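You operate a simulated robot arm through the tools that you are given. There is no shell and no other tool.

You are at the controls of a simulated robot arm. One attempt, no reset.

JOB
Lock the machine off, then level the low roller.
Fine: use the blue levelling knob; free the wing clamp first and tighten it after. Where these are worked on the way, their far stop is far enough and under half their travel is too little: wing clamp.

It is judged by the outcome, as a careful person would: the job done as asked, and still so three seconds after it is handed in. It fails if anything else is knocked over, pushed out of place, dropped, spilled or broken.

ROBOT AND FRAMES
A 5-joint arm with a two-finger parallel gripper, fixed in place. Base frame: the origin is at the foot of the arm, x ahead of it, y to its left, z up. Lengths are in mm, angles in degrees, forces in N, time in s.
It reaches about 1134 mm from its shoulder. Its first joint turns from -149.0 to 149.0 degrees. Payload 1.57 kg.
The tool frame sits at the grasp point between the pads (the TCP): z along the fingers, y along the line on which they close. The tips reach 30 mm beyond it. Largest opening 110 mm; finger width 24, thickness 12; the body of the gripper, 48 by 112 mm, starts 78 mm behind the TCP.
Orientation is told as [roll, pitch, yaw] about the base's x, y, z axes, in that order, counted from this pose: with the fingers straight down and closing along the base's y, the tool's x points along the base's -x, its y along +y and its z along -z.

CONTROLS
- The arm moves only by the tool send_rows. Its argument "steps" is a list of rows, each an object (a shift or turn left out is 0, a gripper value left out holds the last) with "rotation": the turn, a rotation vector about the base's x, y, z in degrees, a list of three; "offset": the shift along the base's x, y, z in mm, a list of three; "gripper": the opening in per cent of the stroke, from 0 (shut) to 100 (fully open). In form: [{"rotation": [wx, wy, wz], "offset": [x, y, z], "gripper": gripper}, ...]. A call has 1 to 20 rows; each row is the pose to reach, as a shift and turn from the pose commanded when the call began. Each row takes 0.2 s and may step no farther than 50 mm and 8.6 degrees from the row before; otherwise, or with a gripper value out of range, the whole call is refused. Where a pose cannot be reached the arm comes as near as it can. A force on the tool above 50 N (or 10 N above the force at the start of the call, whichever is more), or a blocked arm, ends the call early, and 0.2 s more pass. Each finger travels about 153 mm/s and halts on what it meets, pressing with about 42 N; the grip force reading is that of the motor and also rises with nothing between the fingers. The clock runs only during rows and for 0.2 s after the last one: add rows that repeat a pose to give the fingers time. The reply holds the time, the measured pose of the TCP, the force on the tool along the base axes, the opening and the grip force, in the units named above and with some noise, with the torque about the TCP (base axes, N m) and any sound that the robot's microphone picked up.
- Cameras (640 x 400 px; columns grow to the right, rows downward): "scene" is fixed at [219.4, 500, 1344.8]; the picture's right is [-0.80, -0.59, 0.00], its down [-0.21, 0.29, -0.93] and it looks along [0.56, -0.75, -0.36] (base axes); focal length 321 px, centre (320, 200). "wrist" rides on the gripper at [70, 16, -141] in the tool frame; the picture's right is [-0.23, 0.97, 0.00], its down [-0.85, -0.20, -0.48] and it looks along [-0.47, -0.11, 0.88] (tool axes); focal length 222 px, centre (320, 200). There is no depth. A picture from a camera that has moved, and an enlarged one, comes with that camera's place and axes in the base frame and with its lens.
- snapshot(camera): a new picture of that camera. It takes no simulated time.
- slide_trunk(by): slides the trunk up (or, below 0, down) by that many mm; the arm rides with it, the base frame stays. It gives what a move gives, with no picture.
- zoom(camera, box): a new picture of the part [left, top, right, bottom] of that camera's present view, enlarged. It takes no simulated time.
- close_job(): hands the job in; it is judged then, once.

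Places have to be worked out from the pictures, the camera data and where the tool is seen. Open the gripper and draw the arm clear of the work before you hand the job in, unless the task says otherwise.

The tools are called after ">>>" as name(argument=value, ...) on one line, values as JSON. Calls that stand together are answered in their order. send_rows: Moves the arm, as the interface text tells. Its arguments: {"type":"object","properties":{"steps":{"type":"array","items":{"type":"object","properties":{"rotation":{"type":"array","items":{"type":"number"}},"offset":{"type":"array","items":{"type":"number"}},"gripper":{"type":"number"}}}}},"required":["steps"]} The other tools are called the same way: slide_trunk (by) slides the trunk up or down; snapshot (camera) takes a picture; zoom (camera, box) takes an enlarged picture of a part of a camera's view; close_job () hands the job in.

At the start:

```text
time_s: 0.0
tcp_pos: [637.1, -238.2, 1121.7]
tool_rot: [0.0, 0.0, 0.0]
wrist_force: [0.2, -0.7, 0.3]
torque: [0.0, -0.02, 0.01]
opening: 110.1
grasp_force: 0.1
trunk travel left (down, up): [-855.0, 115.0]
```

scene: 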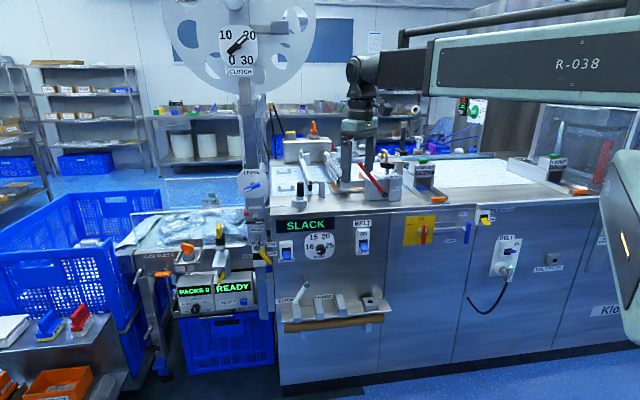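
wrist: 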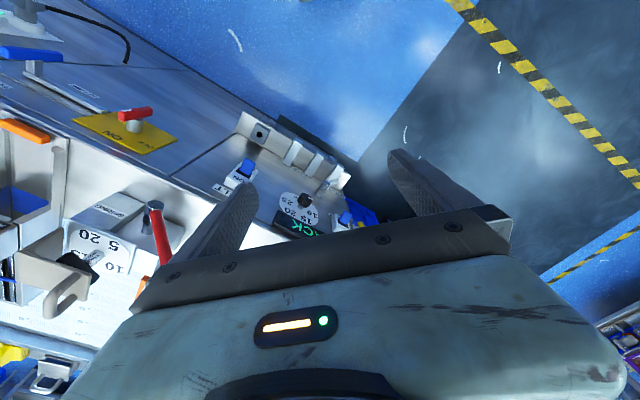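

I start by looking closely at the work area before moving anything.

>>> zoom(camera="scene", box=[120, 180, 280, 330])

>>> zoom(camera="scene", box=[260, 120, 420, 220])

>>> zoom(camera="scene", box=[260, 200, 420, 340])

>>> zoom(camera="scene", box=[380, 130, 620, 310])

>>> zoom(camera="scene", box=[160, 0, 340, 130])

>>> zoom(camera="wrist", box=[0, 80, 240, 400])

```text
2.67 times, centred on (200, 255) of scene
camera zoom: at [219.4, 500.0, 1344.8], right [-0.8, -0.59, 0.0], down [-0.21, 0.29, -0.93], along [0.56, -0.75, -0.36], focal length 857 px, centre (640, 53)
```

zoom: 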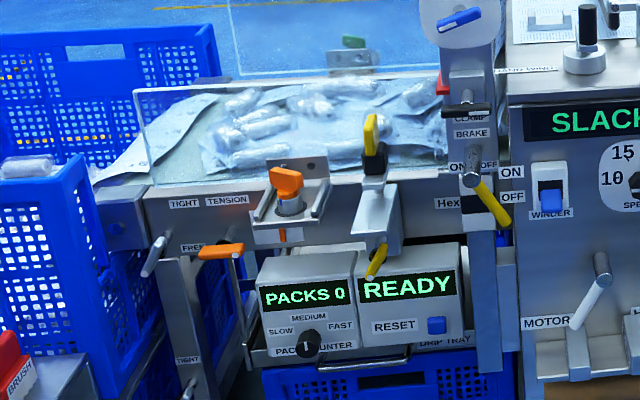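

```text
4.00 times, centred on (340, 170) of scene
camera zoom: at [219.4, 500.0, 1344.8], right [-0.8, -0.59, 0.0], down [-0.21, 0.29, -0.93], along [0.56, -0.75, -0.36], focal length 1285 px, centre (240, 320)
```

zoom: 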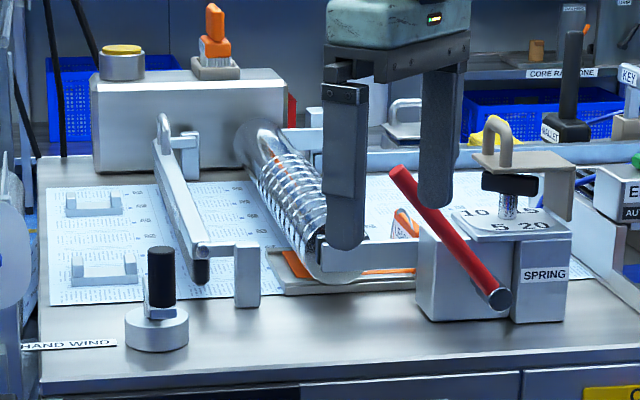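

```text
2.86 times, centred on (340, 270) of scene
camera zoom: at [219.4, 500.0, 1344.8], right [-0.8, -0.59, 0.0], down [-0.21, 0.29, -0.93], along [0.56, -0.75, -0.36], focal length 918 px, centre (263, 0)
```

zoom: 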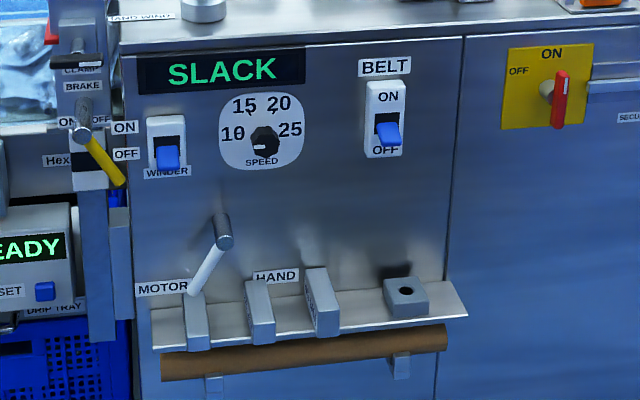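

```text
2.22 times, centred on (500, 220) of scene
camera zoom: at [219.4, 500.0, 1344.8], right [-0.8, -0.59, 0.0], down [-0.21, 0.29, -0.93], along [0.56, -0.75, -0.36], focal length 714 px, centre (-80, 156)
```

zoom: 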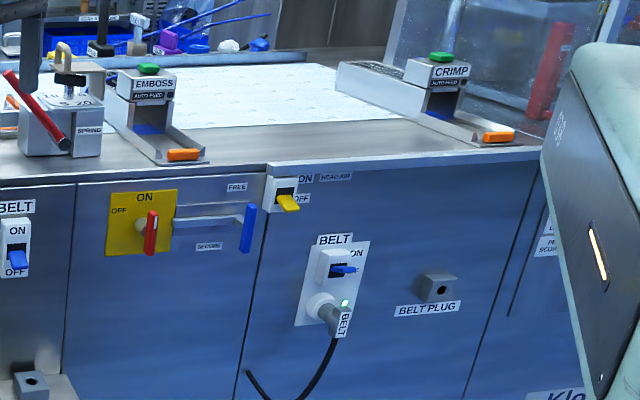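

```text
3.08 times, centred on (250, 65) of scene
camera zoom: at [219.4, 500.0, 1344.8], right [-0.8, -0.59, 0.0], down [-0.21, 0.29, -0.93], along [0.56, -0.75, -0.36], focal length 988 px, centre (535, 615)
```

zoom: 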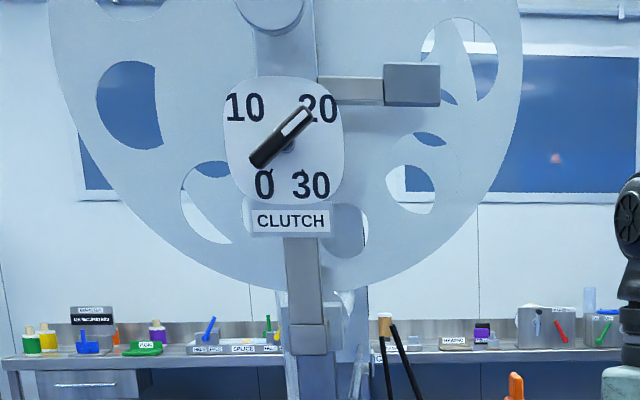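

```text
1.25 times, centred on (120, 240) of wrist
camera zoom: at [568.9, -223.1, 1263.8], right [0.23, 0.97, 0.0], down [0.85, -0.2, 0.48], along [0.47, -0.11, -0.88], focal length 278 px, centre (570, 150)
```

zoom: 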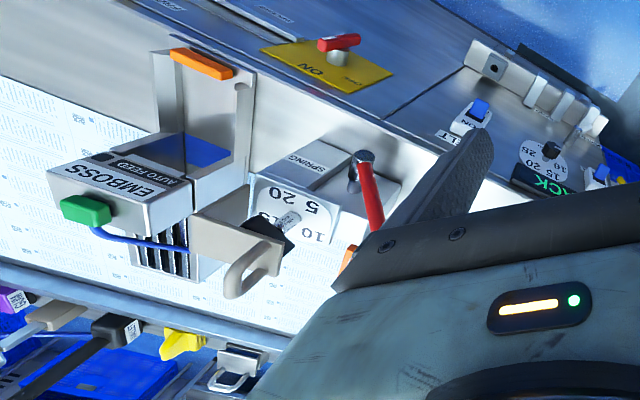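

I look closer at the left frame with the blue knob and at the isolator with its lock bar.

>>> zoom(camera="scene", box=[225, 150, 289, 190])

>>> zoom(camera="scene", box=[225, 190, 289, 230])

>>> zoom(camera="scene", box=[225, 225, 289, 265])

>>> zoom(camera="scene", box=[400, 205, 480, 255])

>>> zoom(camera="scene", box=[125, 215, 205, 265])

>>> zoom(camera="scene", box=[265, 120, 345, 170])

>>> zoom(camera="scene", box=[125, 260, 205, 310])

>>> zoom(camera="scene", box=[200, 200, 264, 240])

```text
10.00 times, centred on (257, 170) of scene
camera zoom: at [219.4, 500.0, 1344.8], right [-0.8, -0.59, 0.0], down [-0.21, 0.29, -0.93], along [0.56, -0.75, -0.36], focal length 3213 px, centre (950, 500)
```

zoom: 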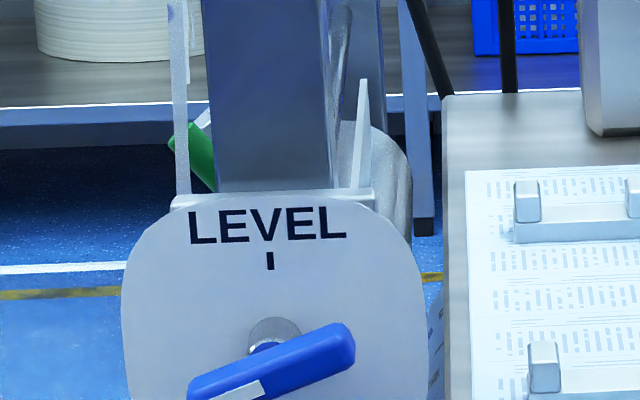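

```text
10.00 times, centred on (257, 210) of scene
camera zoom: at [219.4, 500.0, 1344.8], right [-0.8, -0.59, 0.0], down [-0.21, 0.29, -0.93], along [0.56, -0.75, -0.36], focal length 3213 px, centre (950, 100)
```

zoom: 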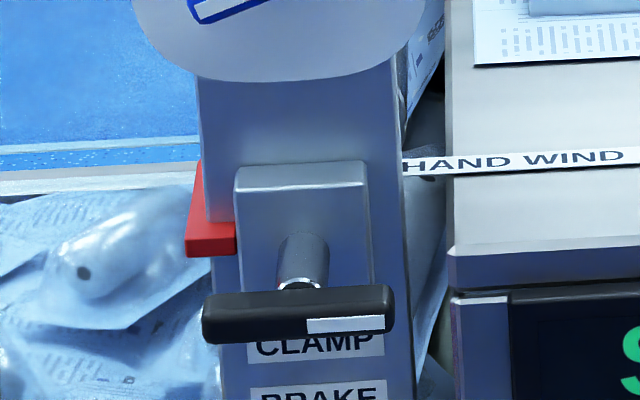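

```text
10.00 times, centred on (257, 245) of scene
camera zoom: at [219.4, 500.0, 1344.8], right [-0.8, -0.59, 0.0], down [-0.21, 0.29, -0.93], along [0.56, -0.75, -0.36], focal length 3213 px, centre (950, -250)
```

zoom: 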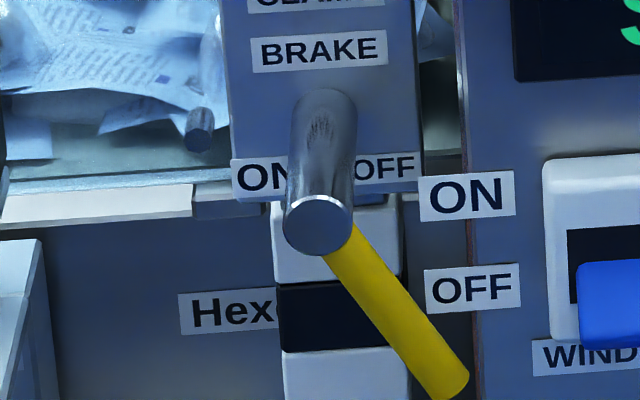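

```text
8.00 times, centred on (440, 230) of scene
camera zoom: at [219.4, 500.0, 1344.8], right [-0.8, -0.59, 0.0], down [-0.21, 0.29, -0.93], along [0.56, -0.75, -0.36], focal length 2570 px, centre (-640, -40)
```

zoom: 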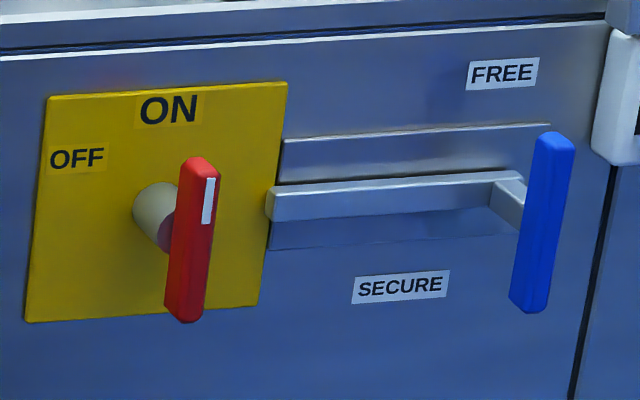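

```text
8.00 times, centred on (165, 240) of scene
camera zoom: at [219.4, 500.0, 1344.8], right [-0.8, -0.59, 0.0], down [-0.21, 0.29, -0.93], along [0.56, -0.75, -0.36], focal length 2570 px, centre (1560, -120)
```

zoom: 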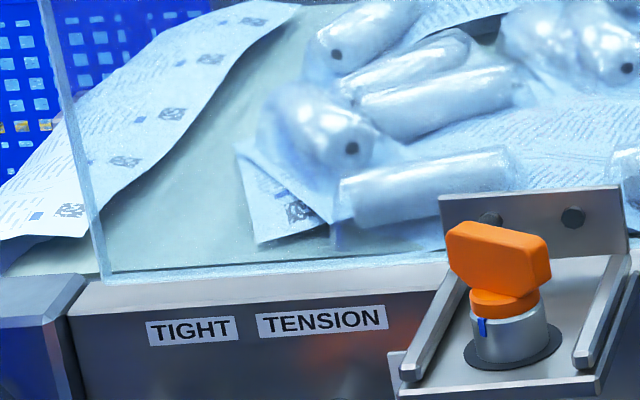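

```text
8.00 times, centred on (305, 145) of scene
camera zoom: at [219.4, 500.0, 1344.8], right [-0.8, -0.59, 0.0], down [-0.21, 0.29, -0.93], along [0.56, -0.75, -0.36], focal length 2570 px, centre (440, 640)
```

zoom: 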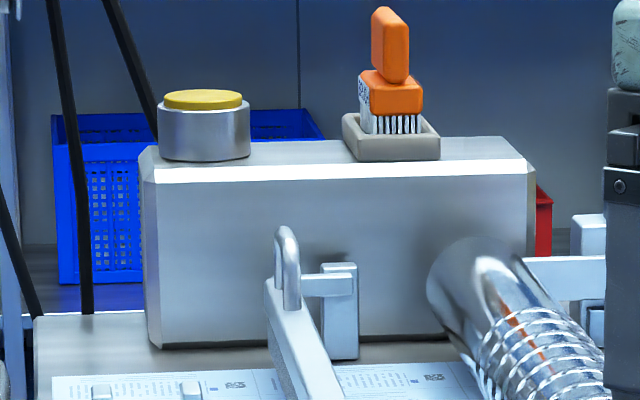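

```text
8.00 times, centred on (165, 285) of scene
camera zoom: at [219.4, 500.0, 1344.8], right [-0.8, -0.59, 0.0], down [-0.21, 0.29, -0.93], along [0.56, -0.75, -0.36], focal length 2570 px, centre (1560, -480)
```

zoom: 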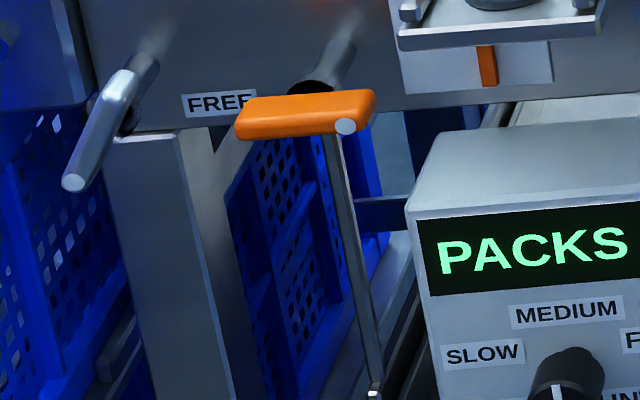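

```text
10.00 times, centred on (232, 220) of scene
camera zoom: at [219.4, 500.0, 1344.8], right [-0.8, -0.59, 0.0], down [-0.21, 0.29, -0.93], along [0.56, -0.75, -0.36], focal length 3213 px, centre (1200, 0)
```

zoom: 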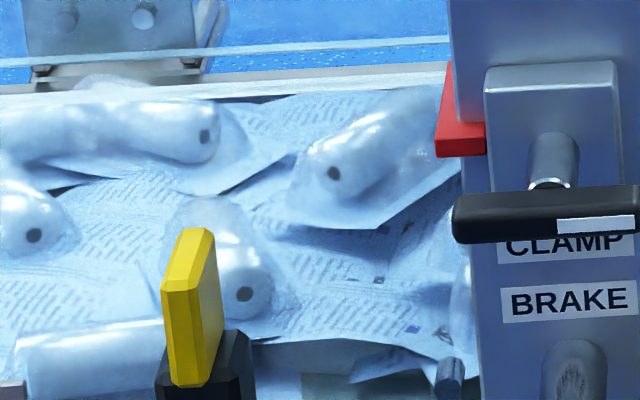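

The isolator (red handle, blue lock bar) sits at about (546, -566, 820) on the front face, which faces the robot at azimuth about -45°. The LEVEL knob and black CLAMP wing are on the post near (983, -177, 885). I retract over free space, turning the tool as I go so the camera will later be on top.

>>> send_rows(steps=[{"rotation": [0, 0, 8.44], "offset": [-15, -10, 0], "gripper": 100}, {"rotation": [0, 0, 16.88], "offset": [-30, -20, 0]}, {"rotation": [0, 0, 25.3], "offset": [-45, -30, 0]}, {"rotation": [0, 0, 33.75], "offset": [-60, -40, 0]}, {"rotation": [0, 0, 42.2], "offset": [-75, -50, 0]}, {"rotation": [0, 0, 50.6], "offset": [-90, -60, 0]}, {"rotation": [0, 0, 59], "offset": [-105, -70, 0]}, {"rotation": [0, 0, 67.5], "offset": [-120, -80, 0]}, {"rotation": [0, 0, 76], "offset": [-135, -90, 0]}, {"rotation": [0, 0, 84.4], "offset": [-150, -100, 0]}, {"rotation": [0, 0, 92.8], "offset": [-165, -110, 0]}, {"rotation": [0, 0, 101.3], "offset": [-180, -120, 0]}, {"rotation": [0, 0, 109.7], "offset": [-195, -130, 0]}, {"rotation": [0, 0, 118.1], "offset": [-210, -140, 0]}, {"rotation": [0, 0, 126.6], "offset": [-225, -150, 0]}, {"rotation": [0, 0, 135], "offset": [-237, -162, 0]}])

```text
time_s: 3.4
tcp_pos: [416.3, -384.1, 1122.2]
tool_rot: [0.3, -0.1, 126.2]
wrist_force: [0.4, 0.3, -0.3]
torque: [-0.02, 0.03, -0.01]
opening: 109.9
grasp_force: 0.0
out of reach, approached as far as the arm can: row 15, 16
trunk travel left (down, up): [-855.0, 115.0]
```

The arm cannot fold closer at this height. I tilt the fingers towards horizontal here, swinging the TCP outward and up around the wrist, to find what is reachable.

>>> send_rows(steps=[{"rotation": [-5.42, -5.88, 0], "offset": [10, -10, 5]}, {"rotation": [-10.85, -11.76, 0], "offset": [20, -19, 12]}, {"rotation": [-16.3, -17.6, 0], "offset": [30, -28, 22]}, {"rotation": [-21.7, -23.5, 0], "offset": [40, -37, 35]}, {"rotation": [-27.1, -29.4, 0], "offset": [50, -46, 50]}])

>>> snapshot(camera="scene")

>>> snapshot(camera="wrist")

```text
time_s: 4.6
tcp_pos: [524.4, -482.2, 1177.8]
tool_rot: [-8.8, 39.1, 122.5]
wrist_force: [0.2, 0.1, -0.9]
torque: [-0.01, 0.03, 0.01]
opening: 110.0
grasp_force: 0.1
out of reach, approached as far as the arm can: row 1, 2, 3, 4, 5
trunk travel left (down, up): [-855.0, 115.0]
```

```text
taken
```

scene: 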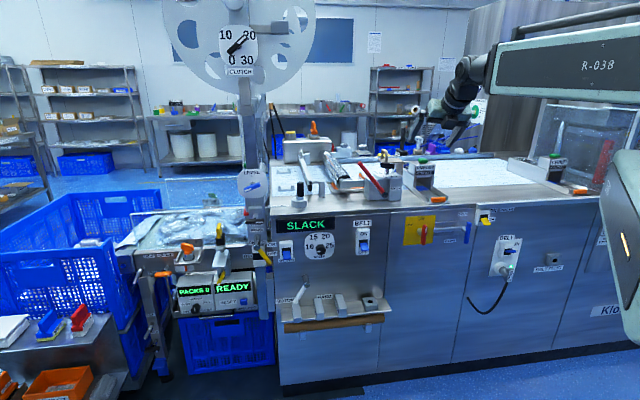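

```text
taken
camera wrist: at [476.7, -476.0, 1328.4], right [-0.85, -0.45, -0.26], down [-0.42, 0.89, -0.15], along [0.3, -0.02, -0.95], focal length 222 px, centre (320, 200)
```

wrist: 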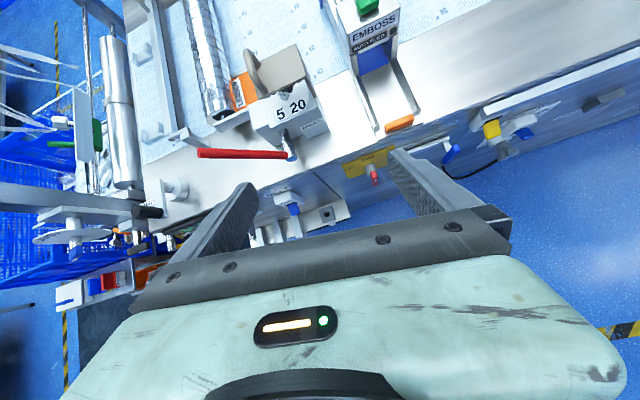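

The arm is folded to its limit here; the tool is at radius 712 mm, clear of the face. I lower the trunk so the shoulder is nearer the working height.

>>> slide_trunk(by=-200)

>>> send_rows(steps=[{"rotation": [-5.42, -5.88, 0], "offset": [0, 0, -10]}, {"rotation": [-10.85, -11.76, 0], "offset": [0, 0, -20]}, {"rotation": [-16.3, -17.6, 0], "offset": [0, 0, -30]}, {"rotation": [-21.7, -23.5, 0], "offset": [0, 0, -40]}, {"rotation": [-27.1, -29.4, 0], "offset": [0, 0, -50]}, {"rotation": [-33.9, -36.7, 0], "offset": [0, 0, -60]}])

>>> snapshot(camera="scene")

>>> snapshot(camera="wrist")

```text
time_s: 6.8
tcp_pos: [524.8, -481.7, 977.7]
tool_rot: [-8.9, 38.9, 122.6]
wrist_force: [-0.8, -0.5, -0.7]
torque: [0.01, 0.01, -0.02]
opening: 109.9
grasp_force: 0.0
trunk travel left (down, up): [-655.0, 315.0]
```

```text
refused: row 6 steps farther than a row can; nothing moved
```

```text
taken
```

scene: 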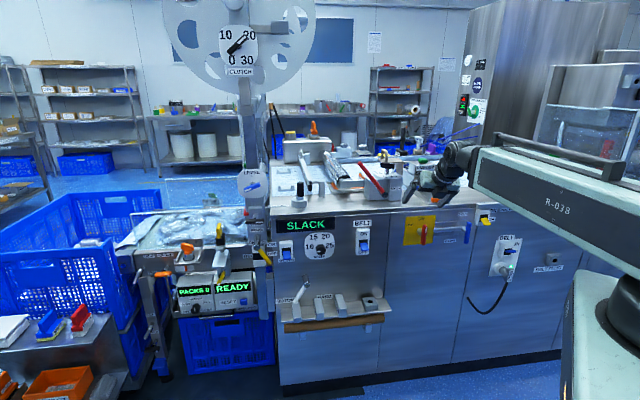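

```text
taken
camera wrist: at [476.6, -476.0, 1128.2], right [-0.86, -0.45, -0.26], down [-0.42, 0.89, -0.15], along [0.3, -0.01, -0.95], focal length 222 px, centre (320, 200)
```

wrist: 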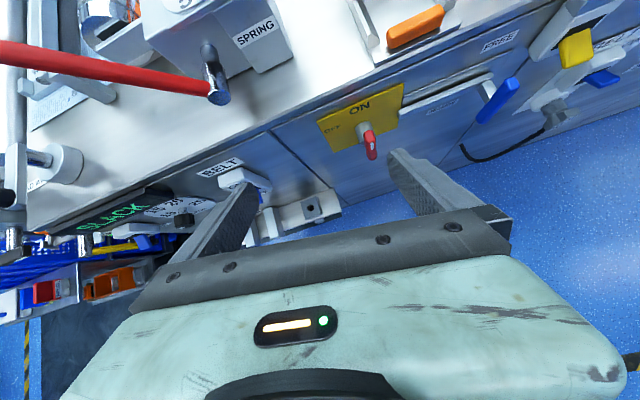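

The arm has folded well clear of the face, and I now see the isolator, its lock bar and the handle. I first correct the spin error, then tilt to horizontal while descending a little.

>>> send_rows(steps=[{"rotation": [-2.67, 2.52, 4.42], "offset": [0, 0, 0]}, {"rotation": [-5.35, 5.05, 8.84], "offset": [0, 0, 0]}])

>>> send_rows(steps=[{"rotation": [-5.42, -5.88, 0], "offset": [-3, -3, -10]}, {"rotation": [-10.85, -11.76, 0], "offset": [-6, -6, -20]}, {"rotation": [-16.3, -17.6, 0], "offset": [-9, -9, -30]}, {"rotation": [-21.7, -23.5, 0], "offset": [-12, -12, -40]}, {"rotation": [-27.1, -29.4, 0], "offset": [-15, -15, -50]}, {"rotation": [-31, -33.7, 0], "offset": [-18, -18, -60]}, {"rotation": [-34, -37, 0], "offset": [-20, -20, -60]}])

>>> snapshot(camera="scene")

>>> snapshot(camera="wrist")

```text
time_s: 7.4
tcp_pos: [556.1, -448.3, 977.4]
tool_rot: [1.6, 40.0, 135.3]
wrist_force: [0.4, -0.4, -0.9]
torque: [0.0, 0.02, 0.04]
opening: 109.9
grasp_force: 0.1
out of reach, approached as far as the arm can: row 1, 2
trunk travel left (down, up): [-655.0, 315.0]
```

```text
time_s: 9.0
tcp_pos: [605.2, -523.2, 1158.3]
tool_rot: [-0.4, 89.6, 136.1]
wrist_force: [0.1, 0.1, 0.2]
torque: [0.02, -0.03, 0.0]
opening: 110.0
grasp_force: 0.1
out of reach, approached as far as the arm can: row 1, 2, 3, 4, 5, 6, 7
trunk travel left (down, up): [-655.0, 315.0]
```

```text
taken
```

scene: 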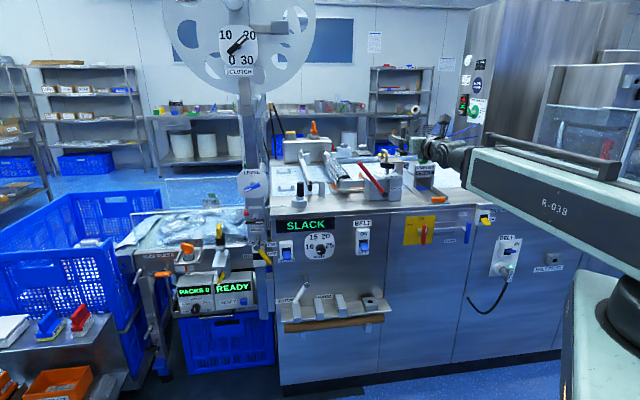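

```text
taken
camera wrist: at [492.0, -438.8, 1229.6], right [-0.67, -0.71, -0.23], down [-0.21, 0.48, -0.85], along [0.71, -0.52, -0.47], focal length 222 px, centre (320, 200)
```

wrist: 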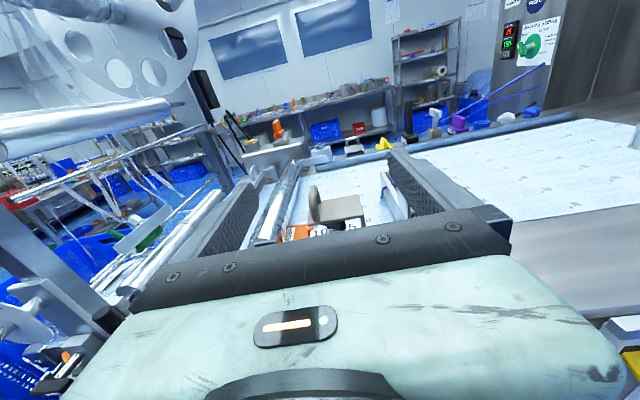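

The tool is now horizontal at z 1158, above the table edge, with the wrist at its closest fold. I descend in front of the face with the radius shrinking as the drop allows, aiming for TCP about (505, -505, 880).

>>> send_rows(steps=[{"rotation": [0, 0, -0.5], "offset": [-20, 2, -20]}, {"rotation": [0, 0, -1], "offset": [-40, 4, -60]}, {"rotation": [0, 0, -1.5], "offset": [-60, 8, -100]}, {"rotation": [0, 0, -2], "offset": [-75, 12, -140]}, {"rotation": [0, 0, -2.5], "offset": [-90, 15, -180]}, {"rotation": [0, 0, -3], "offset": [-98, 18, -220]}, {"rotation": [0, 0, -3.5], "offset": [-100, 18, -260]}, {"rotation": [0, 0, -4], "offset": [-100, 18, -278]}])

>>> snapshot(camera="scene")

>>> snapshot(camera="wrist")

```text
time_s: 10.8
tcp_pos: [569.8, -555.2, 1158.9]
tool_rot: [-2.9, 89.9, 130.3]
wrist_force: [-0.5, 0.3, 0.4]
torque: [0.01, -0.03, 0.0]
opening: 109.6
grasp_force: 0.1
out of reach, approached as far as the arm can: row 1, 2, 3, 4, 5, 6, 7, 8
trunk travel left (down, up): [-655.0, 315.0]
```

```text
taken
```

scene: 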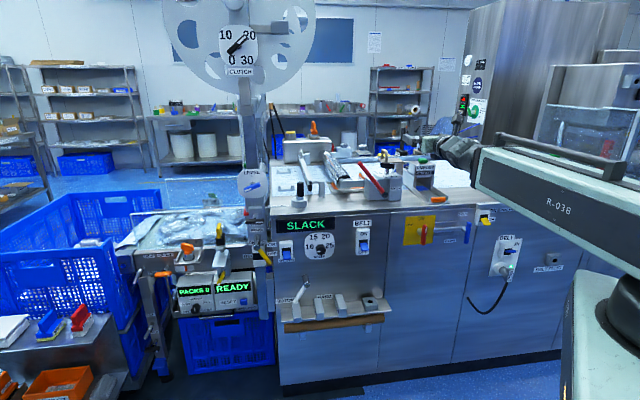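

```text
taken
camera wrist: at [464.5, -464.5, 1229.8], right [-0.71, -0.66, -0.23], down [-0.18, 0.49, -0.85], along [0.68, -0.57, -0.47], focal length 222 px, centre (320, 200)
```

wrist: 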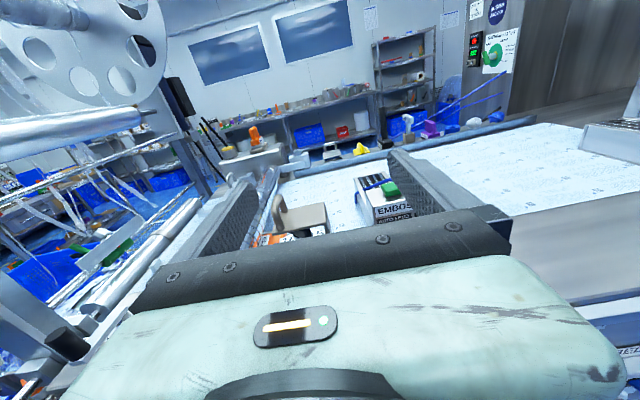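

The wrist seems stuck at a fold limit (radius about 567, wrist z about 1158) and lowering does not help, so the shoulder probably sits below the wrist. I test by rising while drawing inward.

>>> send_rows(steps=[{"rotation": [0, 0, 0], "offset": [0, 0, 40]}, {"rotation": [0, 0, 0], "offset": [-5, 5, 80]}, {"rotation": [0, 0, 0], "offset": [-15, 15, 120]}, {"rotation": [0, 0, 0], "offset": [-30, 30, 160]}, {"rotation": [0, 0, 0], "offset": [-45, 45, 200]}, {"rotation": [0, 0, 0], "offset": [-60, 60, 220]}])

>>> snapshot(camera="scene")

```text
time_s: 12.2
tcp_pos: [568.3, -559.0, 1160.3]
tool_rot: [-178.5, 89.8, -45.6]
wrist_force: [0.1, -0.2, -0.5]
torque: [0.02, 0.02, 0.0]
opening: 110.3
grasp_force: 0.0
out of reach, approached as far as the arm can: row 1, 2, 3, 4, 5, 6
trunk travel left (down, up): [-655.0, 315.0]
```

```text
taken
```

scene: 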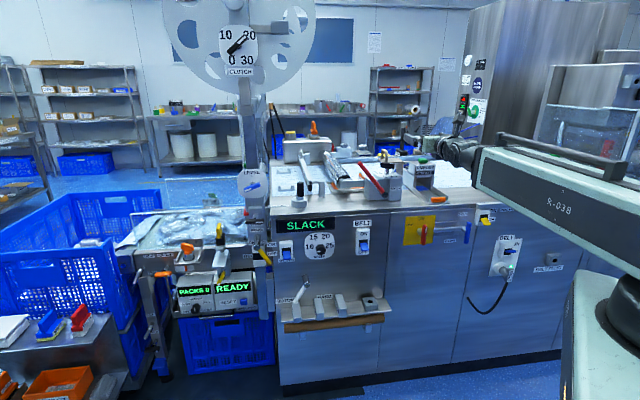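

The wrist height does not change in either direction, so this may be a telescoping boom with height coming only from the trunk. I test with a small outward move plus a lower height.

>>> send_rows(steps=[{"offset": [20, -20, 0]}, {"offset": [40, -40, 0]}, {"offset": [40, -40, 0]}])

>>> send_rows(steps=[{"offset": [0, 0, -20]}, {"offset": [0, 0, -40]}])

```text
time_s: 13.0
tcp_pos: [608.1, -603.7, 1161.4]
tool_rot: [-177.6, 89.8, -44.8]
wrist_force: [-0.2, -0.5, -0.4]
torque: [0.0, -0.02, 0.02]
opening: 110.0
grasp_force: 0.0
trunk travel left (down, up): [-655.0, 315.0]
```

```text
time_s: 13.6
tcp_pos: [608.2, -604.5, 1159.5]
tool_rot: [8.3, 89.9, 141.0]
wrist_force: [0.5, -0.7, 0.1]
torque: [0.0, 0.01, 0.01]
opening: 110.1
grasp_force: 0.1
out of reach, approached as far as the arm can: row 1, 2
trunk travel left (down, up): [-655.0, 315.0]
```

Confirmed: height comes only from the trunk; the boom gives radius (wrist at least 567 mm) and the wrist pivots 228 mm behind the TCP. I retract and tilt the tool 40° upward, so that I can lower the trunk clear of the table edge and look at the panel.

>>> send_rows(steps=[{"offset": [-18, 18, 0]}, {"offset": [-36, 36, 0]}, {"rotation": [-5.66, -5.66, 0], "offset": [-37, 37, 31.7]}, {"rotation": [-11.3, -11.3, 0], "offset": [-42, 42, 62.8]}, {"rotation": [-17, -17, 0], "offset": [-49, 49, 92.7]}, {"rotation": [-22.6, -22.6, 0], "offset": [-60, 60, 120.8]}, {"rotation": [-28.3, -28.3, 0], "offset": [-73, 73, 146.6]}])

>>> slide_trunk(by=-540)

>>> snapshot(camera="wrist")

>>> snapshot(camera="scene")

```text
time_s: 15.2
tcp_pos: [521.1, -547.0, 1313.4]
tool_rot: [-178.1, 49.9, -44.2]
wrist_force: [-0.5, 0.1, 0.4]
torque: [0.0, 0.04, 0.02]
opening: 110.1
grasp_force: 0.1
out of reach, approached as far as the arm can: row 2, 4, 5, 6, 7
trunk travel left (down, up): [-655.0, 315.0]
```

```text
refused: -540 is not a number from -400 to 400
```

```text
taken
camera wrist: at [404.1, -450.0, 1275.7], right [-0.59, -0.79, -0.19], down [0.29, 0.02, -0.96], along [0.76, -0.62, 0.21], focal length 222 px, centre (320, 200)
```

wrist: 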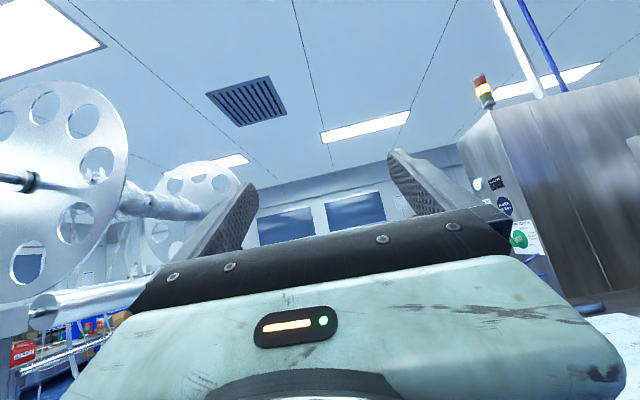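

```text
taken
```

scene: 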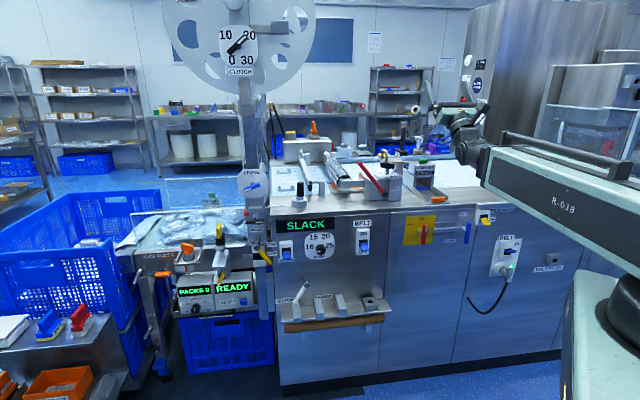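

The slide limit is 400 per call, so I lower by 400 first; the tool ends above the isolator handle and 60 mm short of the table edge.

>>> slide_trunk(by=-400)

>>> snapshot(camera="wrist")

>>> snapshot(camera="scene")

```text
time_s: 19.0
tcp_pos: [520.4, -547.1, 913.0]
tool_rot: [-178.2, 50.0, -44.1]
wrist_force: [-0.2, -0.3, 0.0]
torque: [0.0, -0.02, 0.0]
opening: 110.2
grasp_force: 0.1
trunk travel left (down, up): [-255.0, 715.0]
```

```text
taken
camera wrist: at [404.3, -450.1, 875.7], right [-0.59, -0.79, -0.19], down [0.28, 0.02, -0.96], along [0.76, -0.62, 0.21], focal length 222 px, centre (320, 200)
```

wrist: 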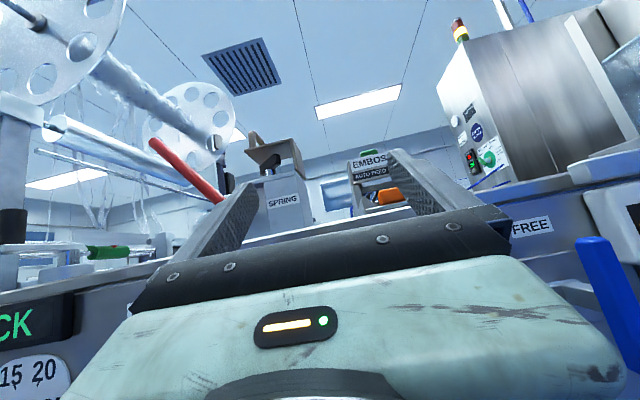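

```text
taken
```

scene: 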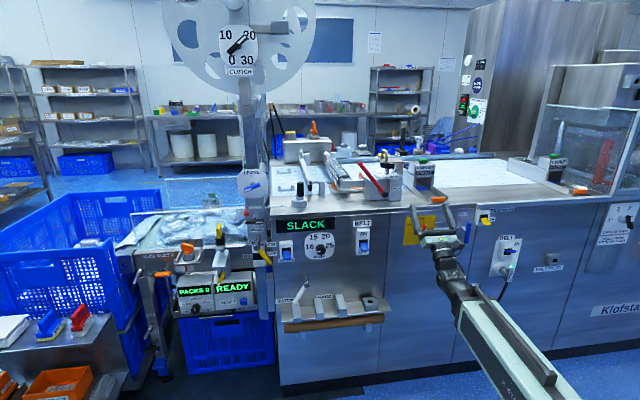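

The isolator is hidden behind the gripper from here. I swing to azimuth -30°, where the face is farther away, and lower further to see the panel.

>>> send_rows(steps=[{"rotation": [0, 0, 3.4], "offset": [31, 32, 0]}, {"rotation": [0, 0, 6.4], "offset": [58, 62, 0]}, {"rotation": [0, 0, 9.9], "offset": [87, 98, 0]}, {"rotation": [0, 0, 13.4], "offset": [113, 136, 0]}, {"rotation": [0, 0, 16.4], "offset": [134, 170, 0]}])

>>> slide_trunk(by=-130)

>>> snapshot(camera="wrist")

>>> snapshot(camera="scene")

```text
time_s: 20.2
tcp_pos: [652.5, -381.9, 913.1]
tool_rot: [-178.3, 50.0, -27.2]
wrist_force: [0.1, 0.1, -0.2]
torque: [0.0, 0.0, 0.02]
opening: 110.0
grasp_force: 0.1
trunk travel left (down, up): [-255.0, 715.0]
```

```text
time_s: 21.8
tcp_pos: [654.0, -381.8, 782.4]
tool_rot: [-178.4, 50.1, -27.3]
wrist_force: [1.0, -0.5, -1.3]
torque: [-0.02, 0.0, 0.02]
opening: 110.1
grasp_force: 0.0
trunk travel left (down, up): [-125.0, 845.0]
```

```text
taken
camera wrist: at [512.5, -323.5, 745.7], right [-0.34, -0.92, -0.19], down [0.26, 0.1, -0.96], along [0.9, -0.37, 0.21], focal length 222 px, centre (320, 200)
```

wrist: 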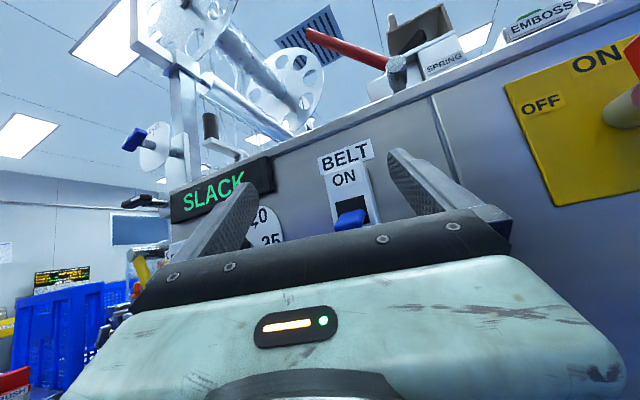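

```text
taken
```

scene: 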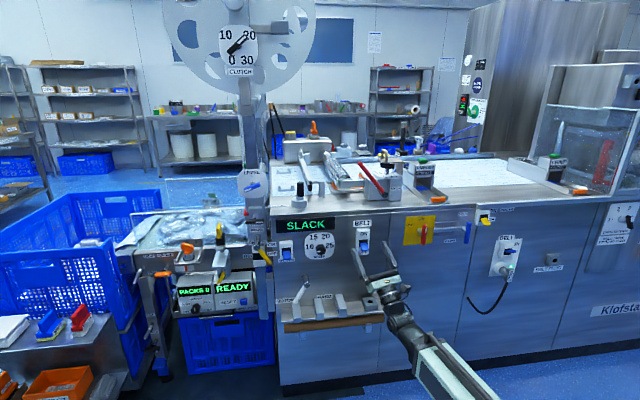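

From both views the isolator plate is at depth d≈820 along azimuth -45°, pivot at about (566, -594, 800), handle centre at (540, -568, 803), about 80 mm long and upright at ON; OFF is about 55° to the left. I raise the trunk 70 and swing back in front of it with the tool still pitched up, above the handle.

>>> slide_trunk(by=75)

>>> send_rows(steps=[{"rotation": [0, 0, -3.2], "offset": [-23, -36, 0]}, {"rotation": [0, 0, -6.7], "offset": [-49, -74, 0]}, {"rotation": [0, 0, -10.2], "offset": [-78, -110, 0]}, {"rotation": [0, 0, -13.7], "offset": [-109.5, -144, 0]}, {"rotation": [0, 0, -16.2], "offset": [-132.6, -167, 0]}])

>>> snapshot(camera="wrist")

>>> zoom(camera="scene", box=[384, 180, 484, 243])

```text
time_s: 22.9
tcp_pos: [653.3, -382.2, 857.1]
tool_rot: [-178.4, 49.9, -27.3]
wrist_force: [0.6, -0.3, 1.2]
torque: [0.0, -0.02, 0.01]
opening: 110.2
grasp_force: 0.1
trunk travel left (down, up): [-200.0, 770.0]
```

```text
time_s: 24.1
tcp_pos: [521.0, -550.3, 857.0]
tool_rot: [-178.2, 50.2, -43.4]
wrist_force: [0.2, 0.0, -0.5]
torque: [-0.02, 0.02, -0.01]
opening: 109.8
grasp_force: 0.1
out of reach, approached as far as the arm can: row 4
trunk travel left (down, up): [-200.0, 770.0]
```

```text
taken
camera wrist: at [402.1, -454.9, 820.6], right [-0.58, -0.79, -0.19], down [0.28, 0.03, -0.96], along [0.76, -0.61, 0.21], focal length 222 px, centre (320, 200)
```

wrist: 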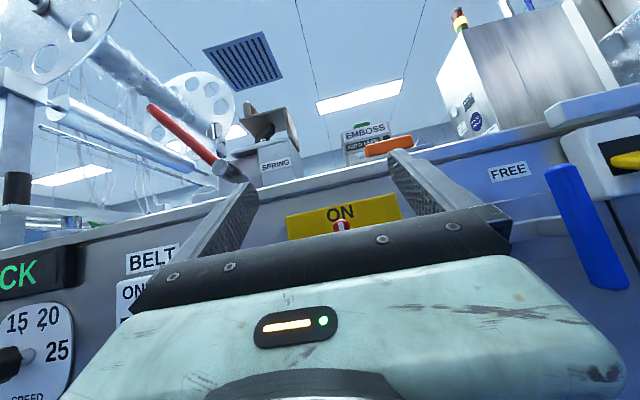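

```text
6.35 times, centred on (434, 212) of scene
camera zoom: at [219.4, 500.0, 1344.8], right [-0.8, -0.59, 0.0], down [-0.21, 0.29, -0.93], along [0.56, -0.75, -0.36], focal length 2040 px, centre (-404, 127)
```

zoom: 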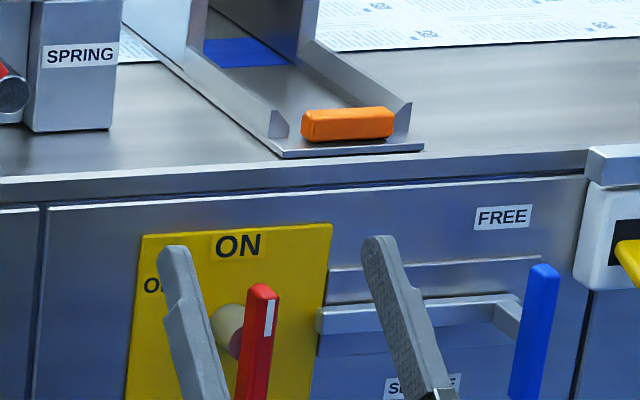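

Wrist-to-wrist triangulation now puts the ON label at (569, -613, 852), so the plate is at d≈836 and the handle centre at about d≈800, azimuth -47.2°, z≈793. I narrow the gripper to about 50 mm (to stay off the lock bar), raise 33 mm, and pitch down so the fingers straddle the handle.

>>> slide_trunk(by=33)

>>> send_rows(steps=[{"rotation": [0, 0, 0], "offset": [-1, -5, 0], "gripper": 45}, {"rotation": [0, 0, 0], "offset": [-1, -5, 0]}, {"rotation": [5.1, 4.75, -0.3], "offset": [2.7, -7.4, -22.3]}, {"rotation": [10.3, 9.5, -0.5], "offset": [8.2, -17.2, -46.6]}])

>>> snapshot(camera="wrist")

>>> zoom(camera="scene", box=[384, 190, 484, 253])

```text
time_s: 24.9
tcp_pos: [519.1, -550.6, 889.9]
tool_rot: [-178.3, 50.1, -43.5]
wrist_force: [-0.1, 0.3, 0.8]
torque: [0.02, -0.02, -0.01]
opening: 110.0
grasp_force: 0.1
trunk travel left (down, up): [-233.0, 737.0]
```

```text
time_s: 25.9
tcp_pos: [529.0, -567.9, 841.8]
tool_rot: [-176.3, 64.0, -42.2]
wrist_force: [-0.3, -0.3, 0.5]
torque: [0.01, -0.01, 0.01]
opening: 49.6
grasp_force: 0.1
trunk travel left (down, up): [-233.0, 737.0]
```

```text
taken
camera wrist: at [408.4, -467.8, 843.0], right [-0.62, -0.75, -0.23], down [0.12, 0.2, -0.97], along [0.77, -0.63, -0.03], focal length 222 px, centre (320, 200)
```

wrist: 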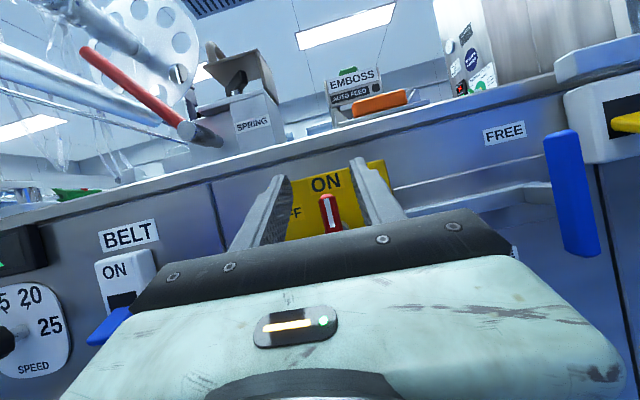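

```text
6.35 times, centred on (434, 222) of scene
camera zoom: at [219.4, 500.0, 1344.8], right [-0.8, -0.59, 0.0], down [-0.21, 0.29, -0.93], along [0.56, -0.75, -0.36], focal length 2040 px, centre (-404, 64)
```

zoom: 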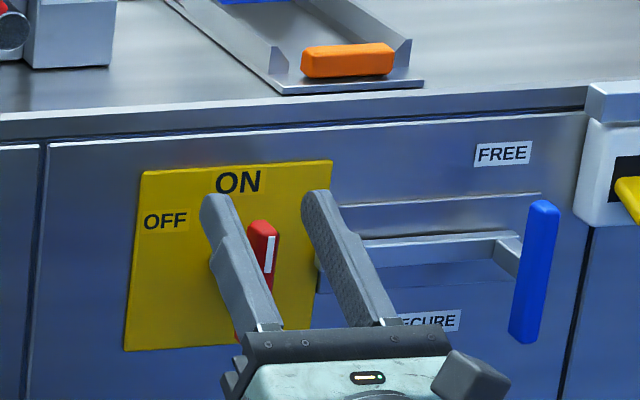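

The handle lies between the open fingers. I continue pitching down to about 12° above horizontal.

>>> send_rows(steps=[{"rotation": [5.1, 4.75, -0.2], "offset": [3.7, -7.3, -24]}, {"rotation": [10.3, 9.5, -0.3], "offset": [7.2, -12.2, -50.9]}])

>>> snapshot(camera="wrist")

>>> zoom(camera="scene", box=[384, 190, 484, 253])

```text
time_s: 26.5
tcp_pos: [535.7, -579.5, 787.2]
tool_rot: [-170.7, 77.9, -37.3]
wrist_force: [0.0, 0.1, -0.3]
torque: [0.04, -0.03, 0.02]
opening: 49.4
grasp_force: 0.1
out of reach, approached as far as the arm can: row 1, 2
trunk travel left (down, up): [-233.0, 737.0]
```

```text
taken
camera wrist: at [419.6, -481.8, 826.1], right [-0.67, -0.7, -0.25], down [-0.03, 0.37, -0.93], along [0.75, -0.61, -0.27], focal length 222 px, centre (320, 200)
```

wrist: 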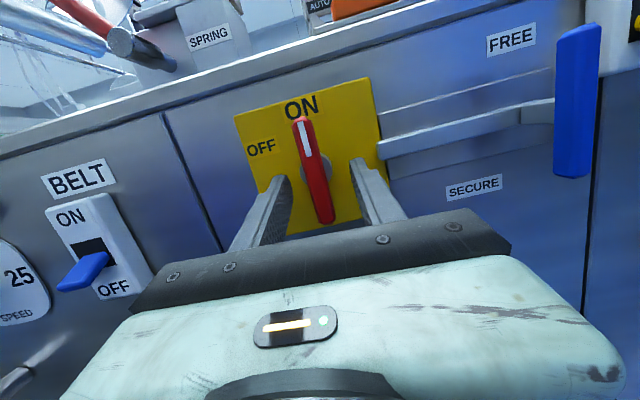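

```text
6.35 times, centred on (434, 222) of scene
camera zoom: at [219.4, 500.0, 1344.8], right [-0.8, -0.59, 0.0], down [-0.21, 0.29, -0.93], along [0.56, -0.75, -0.36], focal length 2040 px, centre (-404, 64)
```

zoom: 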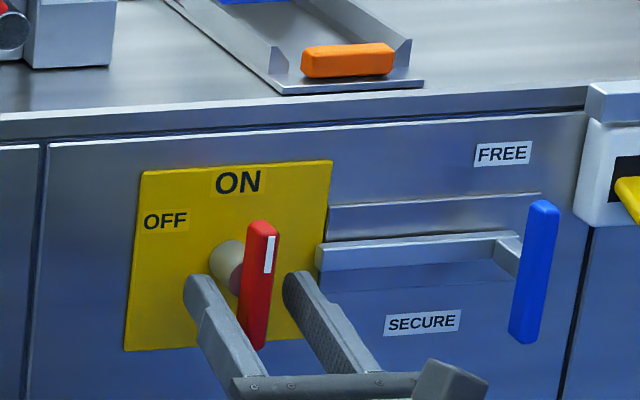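

The fingers straddle the handle, but about 12 mm below its centre. I raise the trunk by 12 and then close to feel the handle's width.

>>> slide_trunk(by=12)

>>> send_rows(steps=[{"gripper": 25}, {"gripper": 20}, {"gripper": 16}, {"gripper": 14}, {"gripper": 14}])

>>> snapshot(camera="wrist")

>>> zoom(camera="scene", box=[384, 190, 484, 253])

```text
time_s: 27.1
tcp_pos: [535.7, -580.6, 799.4]
tool_rot: [-170.9, 77.9, -37.3]
wrist_force: [-0.2, 0.8, 0.2]
torque: [-0.02, 0.0, -0.03]
opening: 49.5
grasp_force: 0.0
trunk travel left (down, up): [-245.0, 725.0]
```

```text
time_s: 28.3
tcp_pos: [537.1, -578.8, 800.4]
tool_rot: [-171.1, 77.9, -37.4]
wrist_force: [5.8, 7.9, -1.8]
torque: [-0.02, -0.03, 0.67]
opening: 26.0
grasp_force: 37.1
trunk travel left (down, up): [-245.0, 725.0]
```

```text
taken
camera wrist: at [420.1, -481.2, 838.2], right [-0.67, -0.7, -0.25], down [-0.03, 0.37, -0.93], along [0.75, -0.61, -0.27], focal length 222 px, centre (320, 200)
```

wrist: 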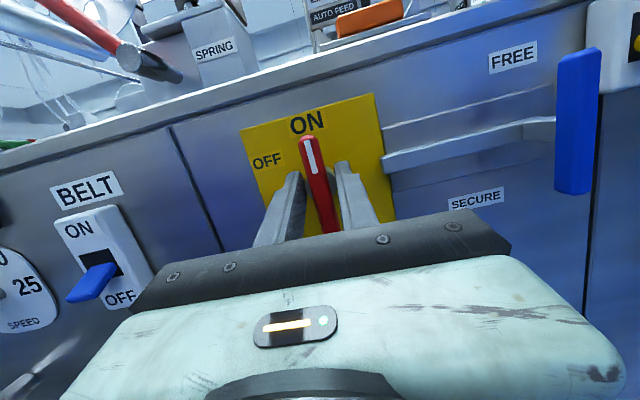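

```text
6.35 times, centred on (434, 222) of scene
camera zoom: at [219.4, 500.0, 1344.8], right [-0.8, -0.59, 0.0], down [-0.21, 0.29, -0.93], along [0.56, -0.75, -0.36], focal length 2040 px, centre (-404, 64)
```

zoom: 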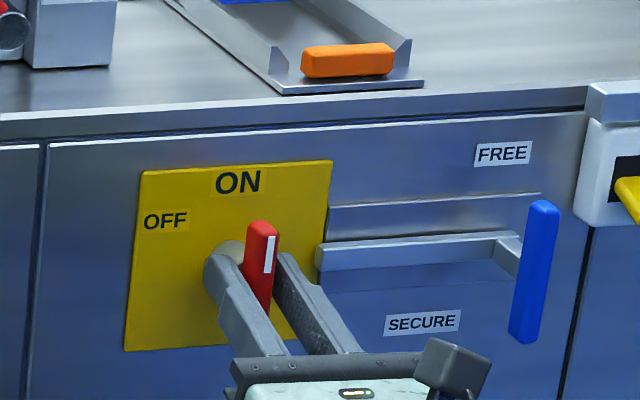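

The fingers closed to 26 mm, probably on the boss behind the handle, with the handle between them. I ease the grip slightly and spin the tool anticlockwise (top towards OFF).

>>> send_rows(steps=[{"gripper": 25}, {"rotation": [-5.32, 5.74, -1.66], "gripper": 25}, {"rotation": [-10.64, 11.5, -3.3]}, {"rotation": [-16, 17.2, -5]}, {"rotation": [-21.3, 23, -6.7]}, {"rotation": [-26.6, 28.7, -8.3]}, {"rotation": [-31.9, 34.5, -10]}, {"rotation": [-37.2, 40.2, -11.6]}])

>>> snapshot(camera="wrist")

>>> zoom(camera="scene", box=[384, 190, 484, 253])

```text
time_s: 30.1
tcp_pos: [502.8, -606.1, 782.3]
tool_rot: [99.5, 36.2, -128.2]
wrist_force: [0.0, 0.2, -0.7]
torque: [0.01, -0.02, 0.0]
opening: 27.6
grasp_force: 0.0
out of reach, approached as far as the arm can: row 4, 5, 6, 7, 8
trunk travel left (down, up): [-245.0, 725.0]
```

```text
taken
camera wrist: at [429.6, -470.1, 817.6], right [-0.59, -0.49, 0.64], down [-0.67, -0.14, -0.73], along [0.45, -0.86, -0.25], focal length 222 px, centre (320, 200)
```

wrist: 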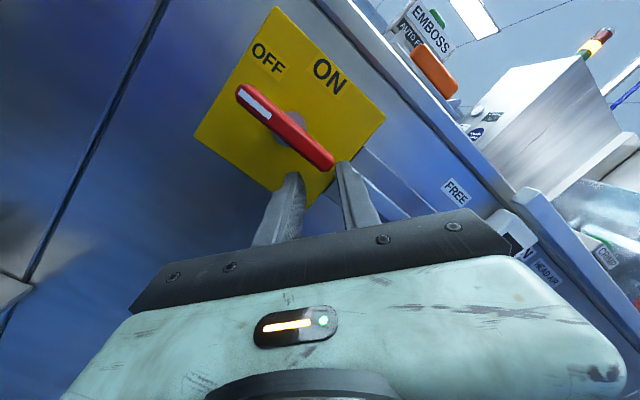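

```text
6.35 times, centred on (434, 222) of scene
camera zoom: at [219.4, 500.0, 1344.8], right [-0.8, -0.59, 0.0], down [-0.21, 0.29, -0.93], along [0.56, -0.75, -0.36], focal length 2040 px, centre (-404, 64)
```

zoom: 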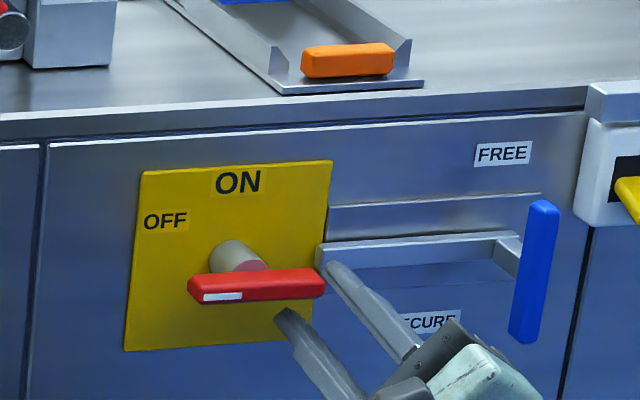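

The handle turned through about 90° to horizontal, pointer to the left, apparently past or at its OFF stop. I look closely before going on.

>>> zoom(camera="wrist", box=[180, 0, 400, 220])

>>> zoom(camera="scene", box=[400, 205, 464, 245])

>>> snapshot(camera="scene")

```text
1.82 times, centred on (290, 110) of wrist
camera zoom: at [429.6, -470.1, 817.6], right [-0.59, -0.49, 0.64], down [-0.67, -0.14, -0.73], along [0.45, -0.86, -0.25], focal length 404 px, centre (374, 364)
```

zoom: 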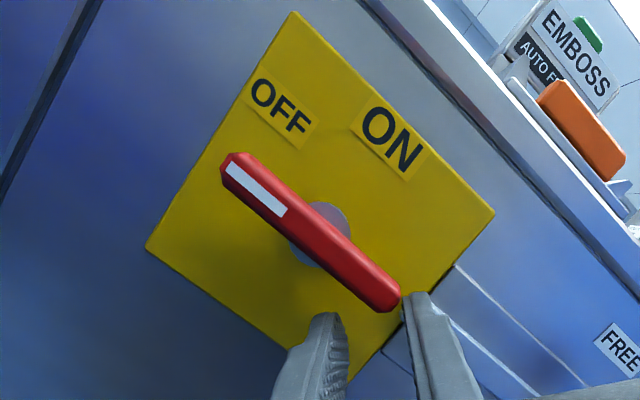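

```text
10.00 times, centred on (432, 225) of scene
camera zoom: at [219.4, 500.0, 1344.8], right [-0.8, -0.59, 0.0], down [-0.21, 0.29, -0.93], along [0.56, -0.75, -0.36], focal length 3213 px, centre (-800, -50)
```

zoom: 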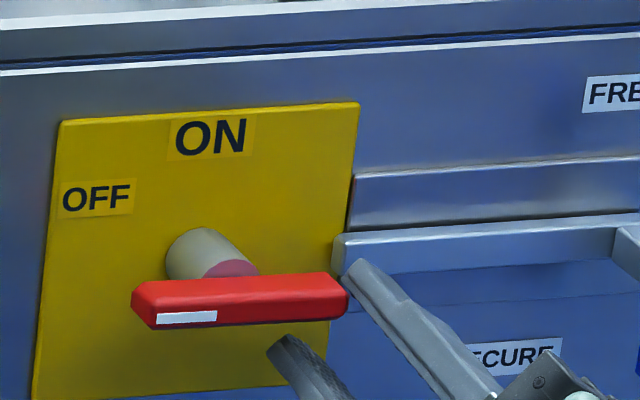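

```text
taken
```

scene: 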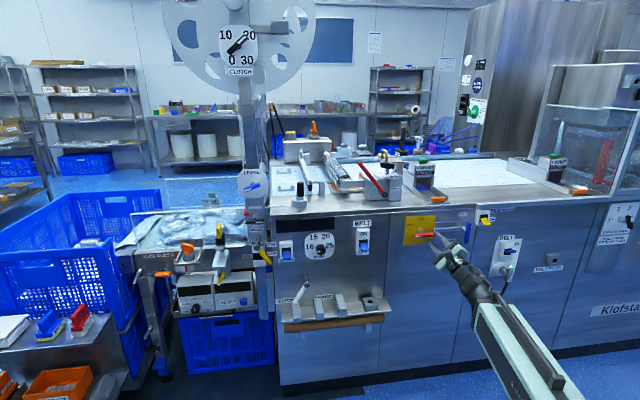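

The machine displays have gone dark, so the isolator is off. Before moving to the lock bar I take a fresh pose reading, as the last one looks odd (pointing azimuth differs from position azimuth).

>>> send_rows(steps=[{"offset": [0, 0, 0]}])

```text
time_s: 30.5
tcp_pos: [501.8, -605.1, 781.3]
tool_rot: [99.4, 36.3, -128.3]
wrist_force: [-0.2, -1.1, -0.2]
torque: [0.0, -0.02, -0.04]
opening: 27.6
grasp_force: 0.1
trunk travel left (down, up): [-245.0, 725.0]
```

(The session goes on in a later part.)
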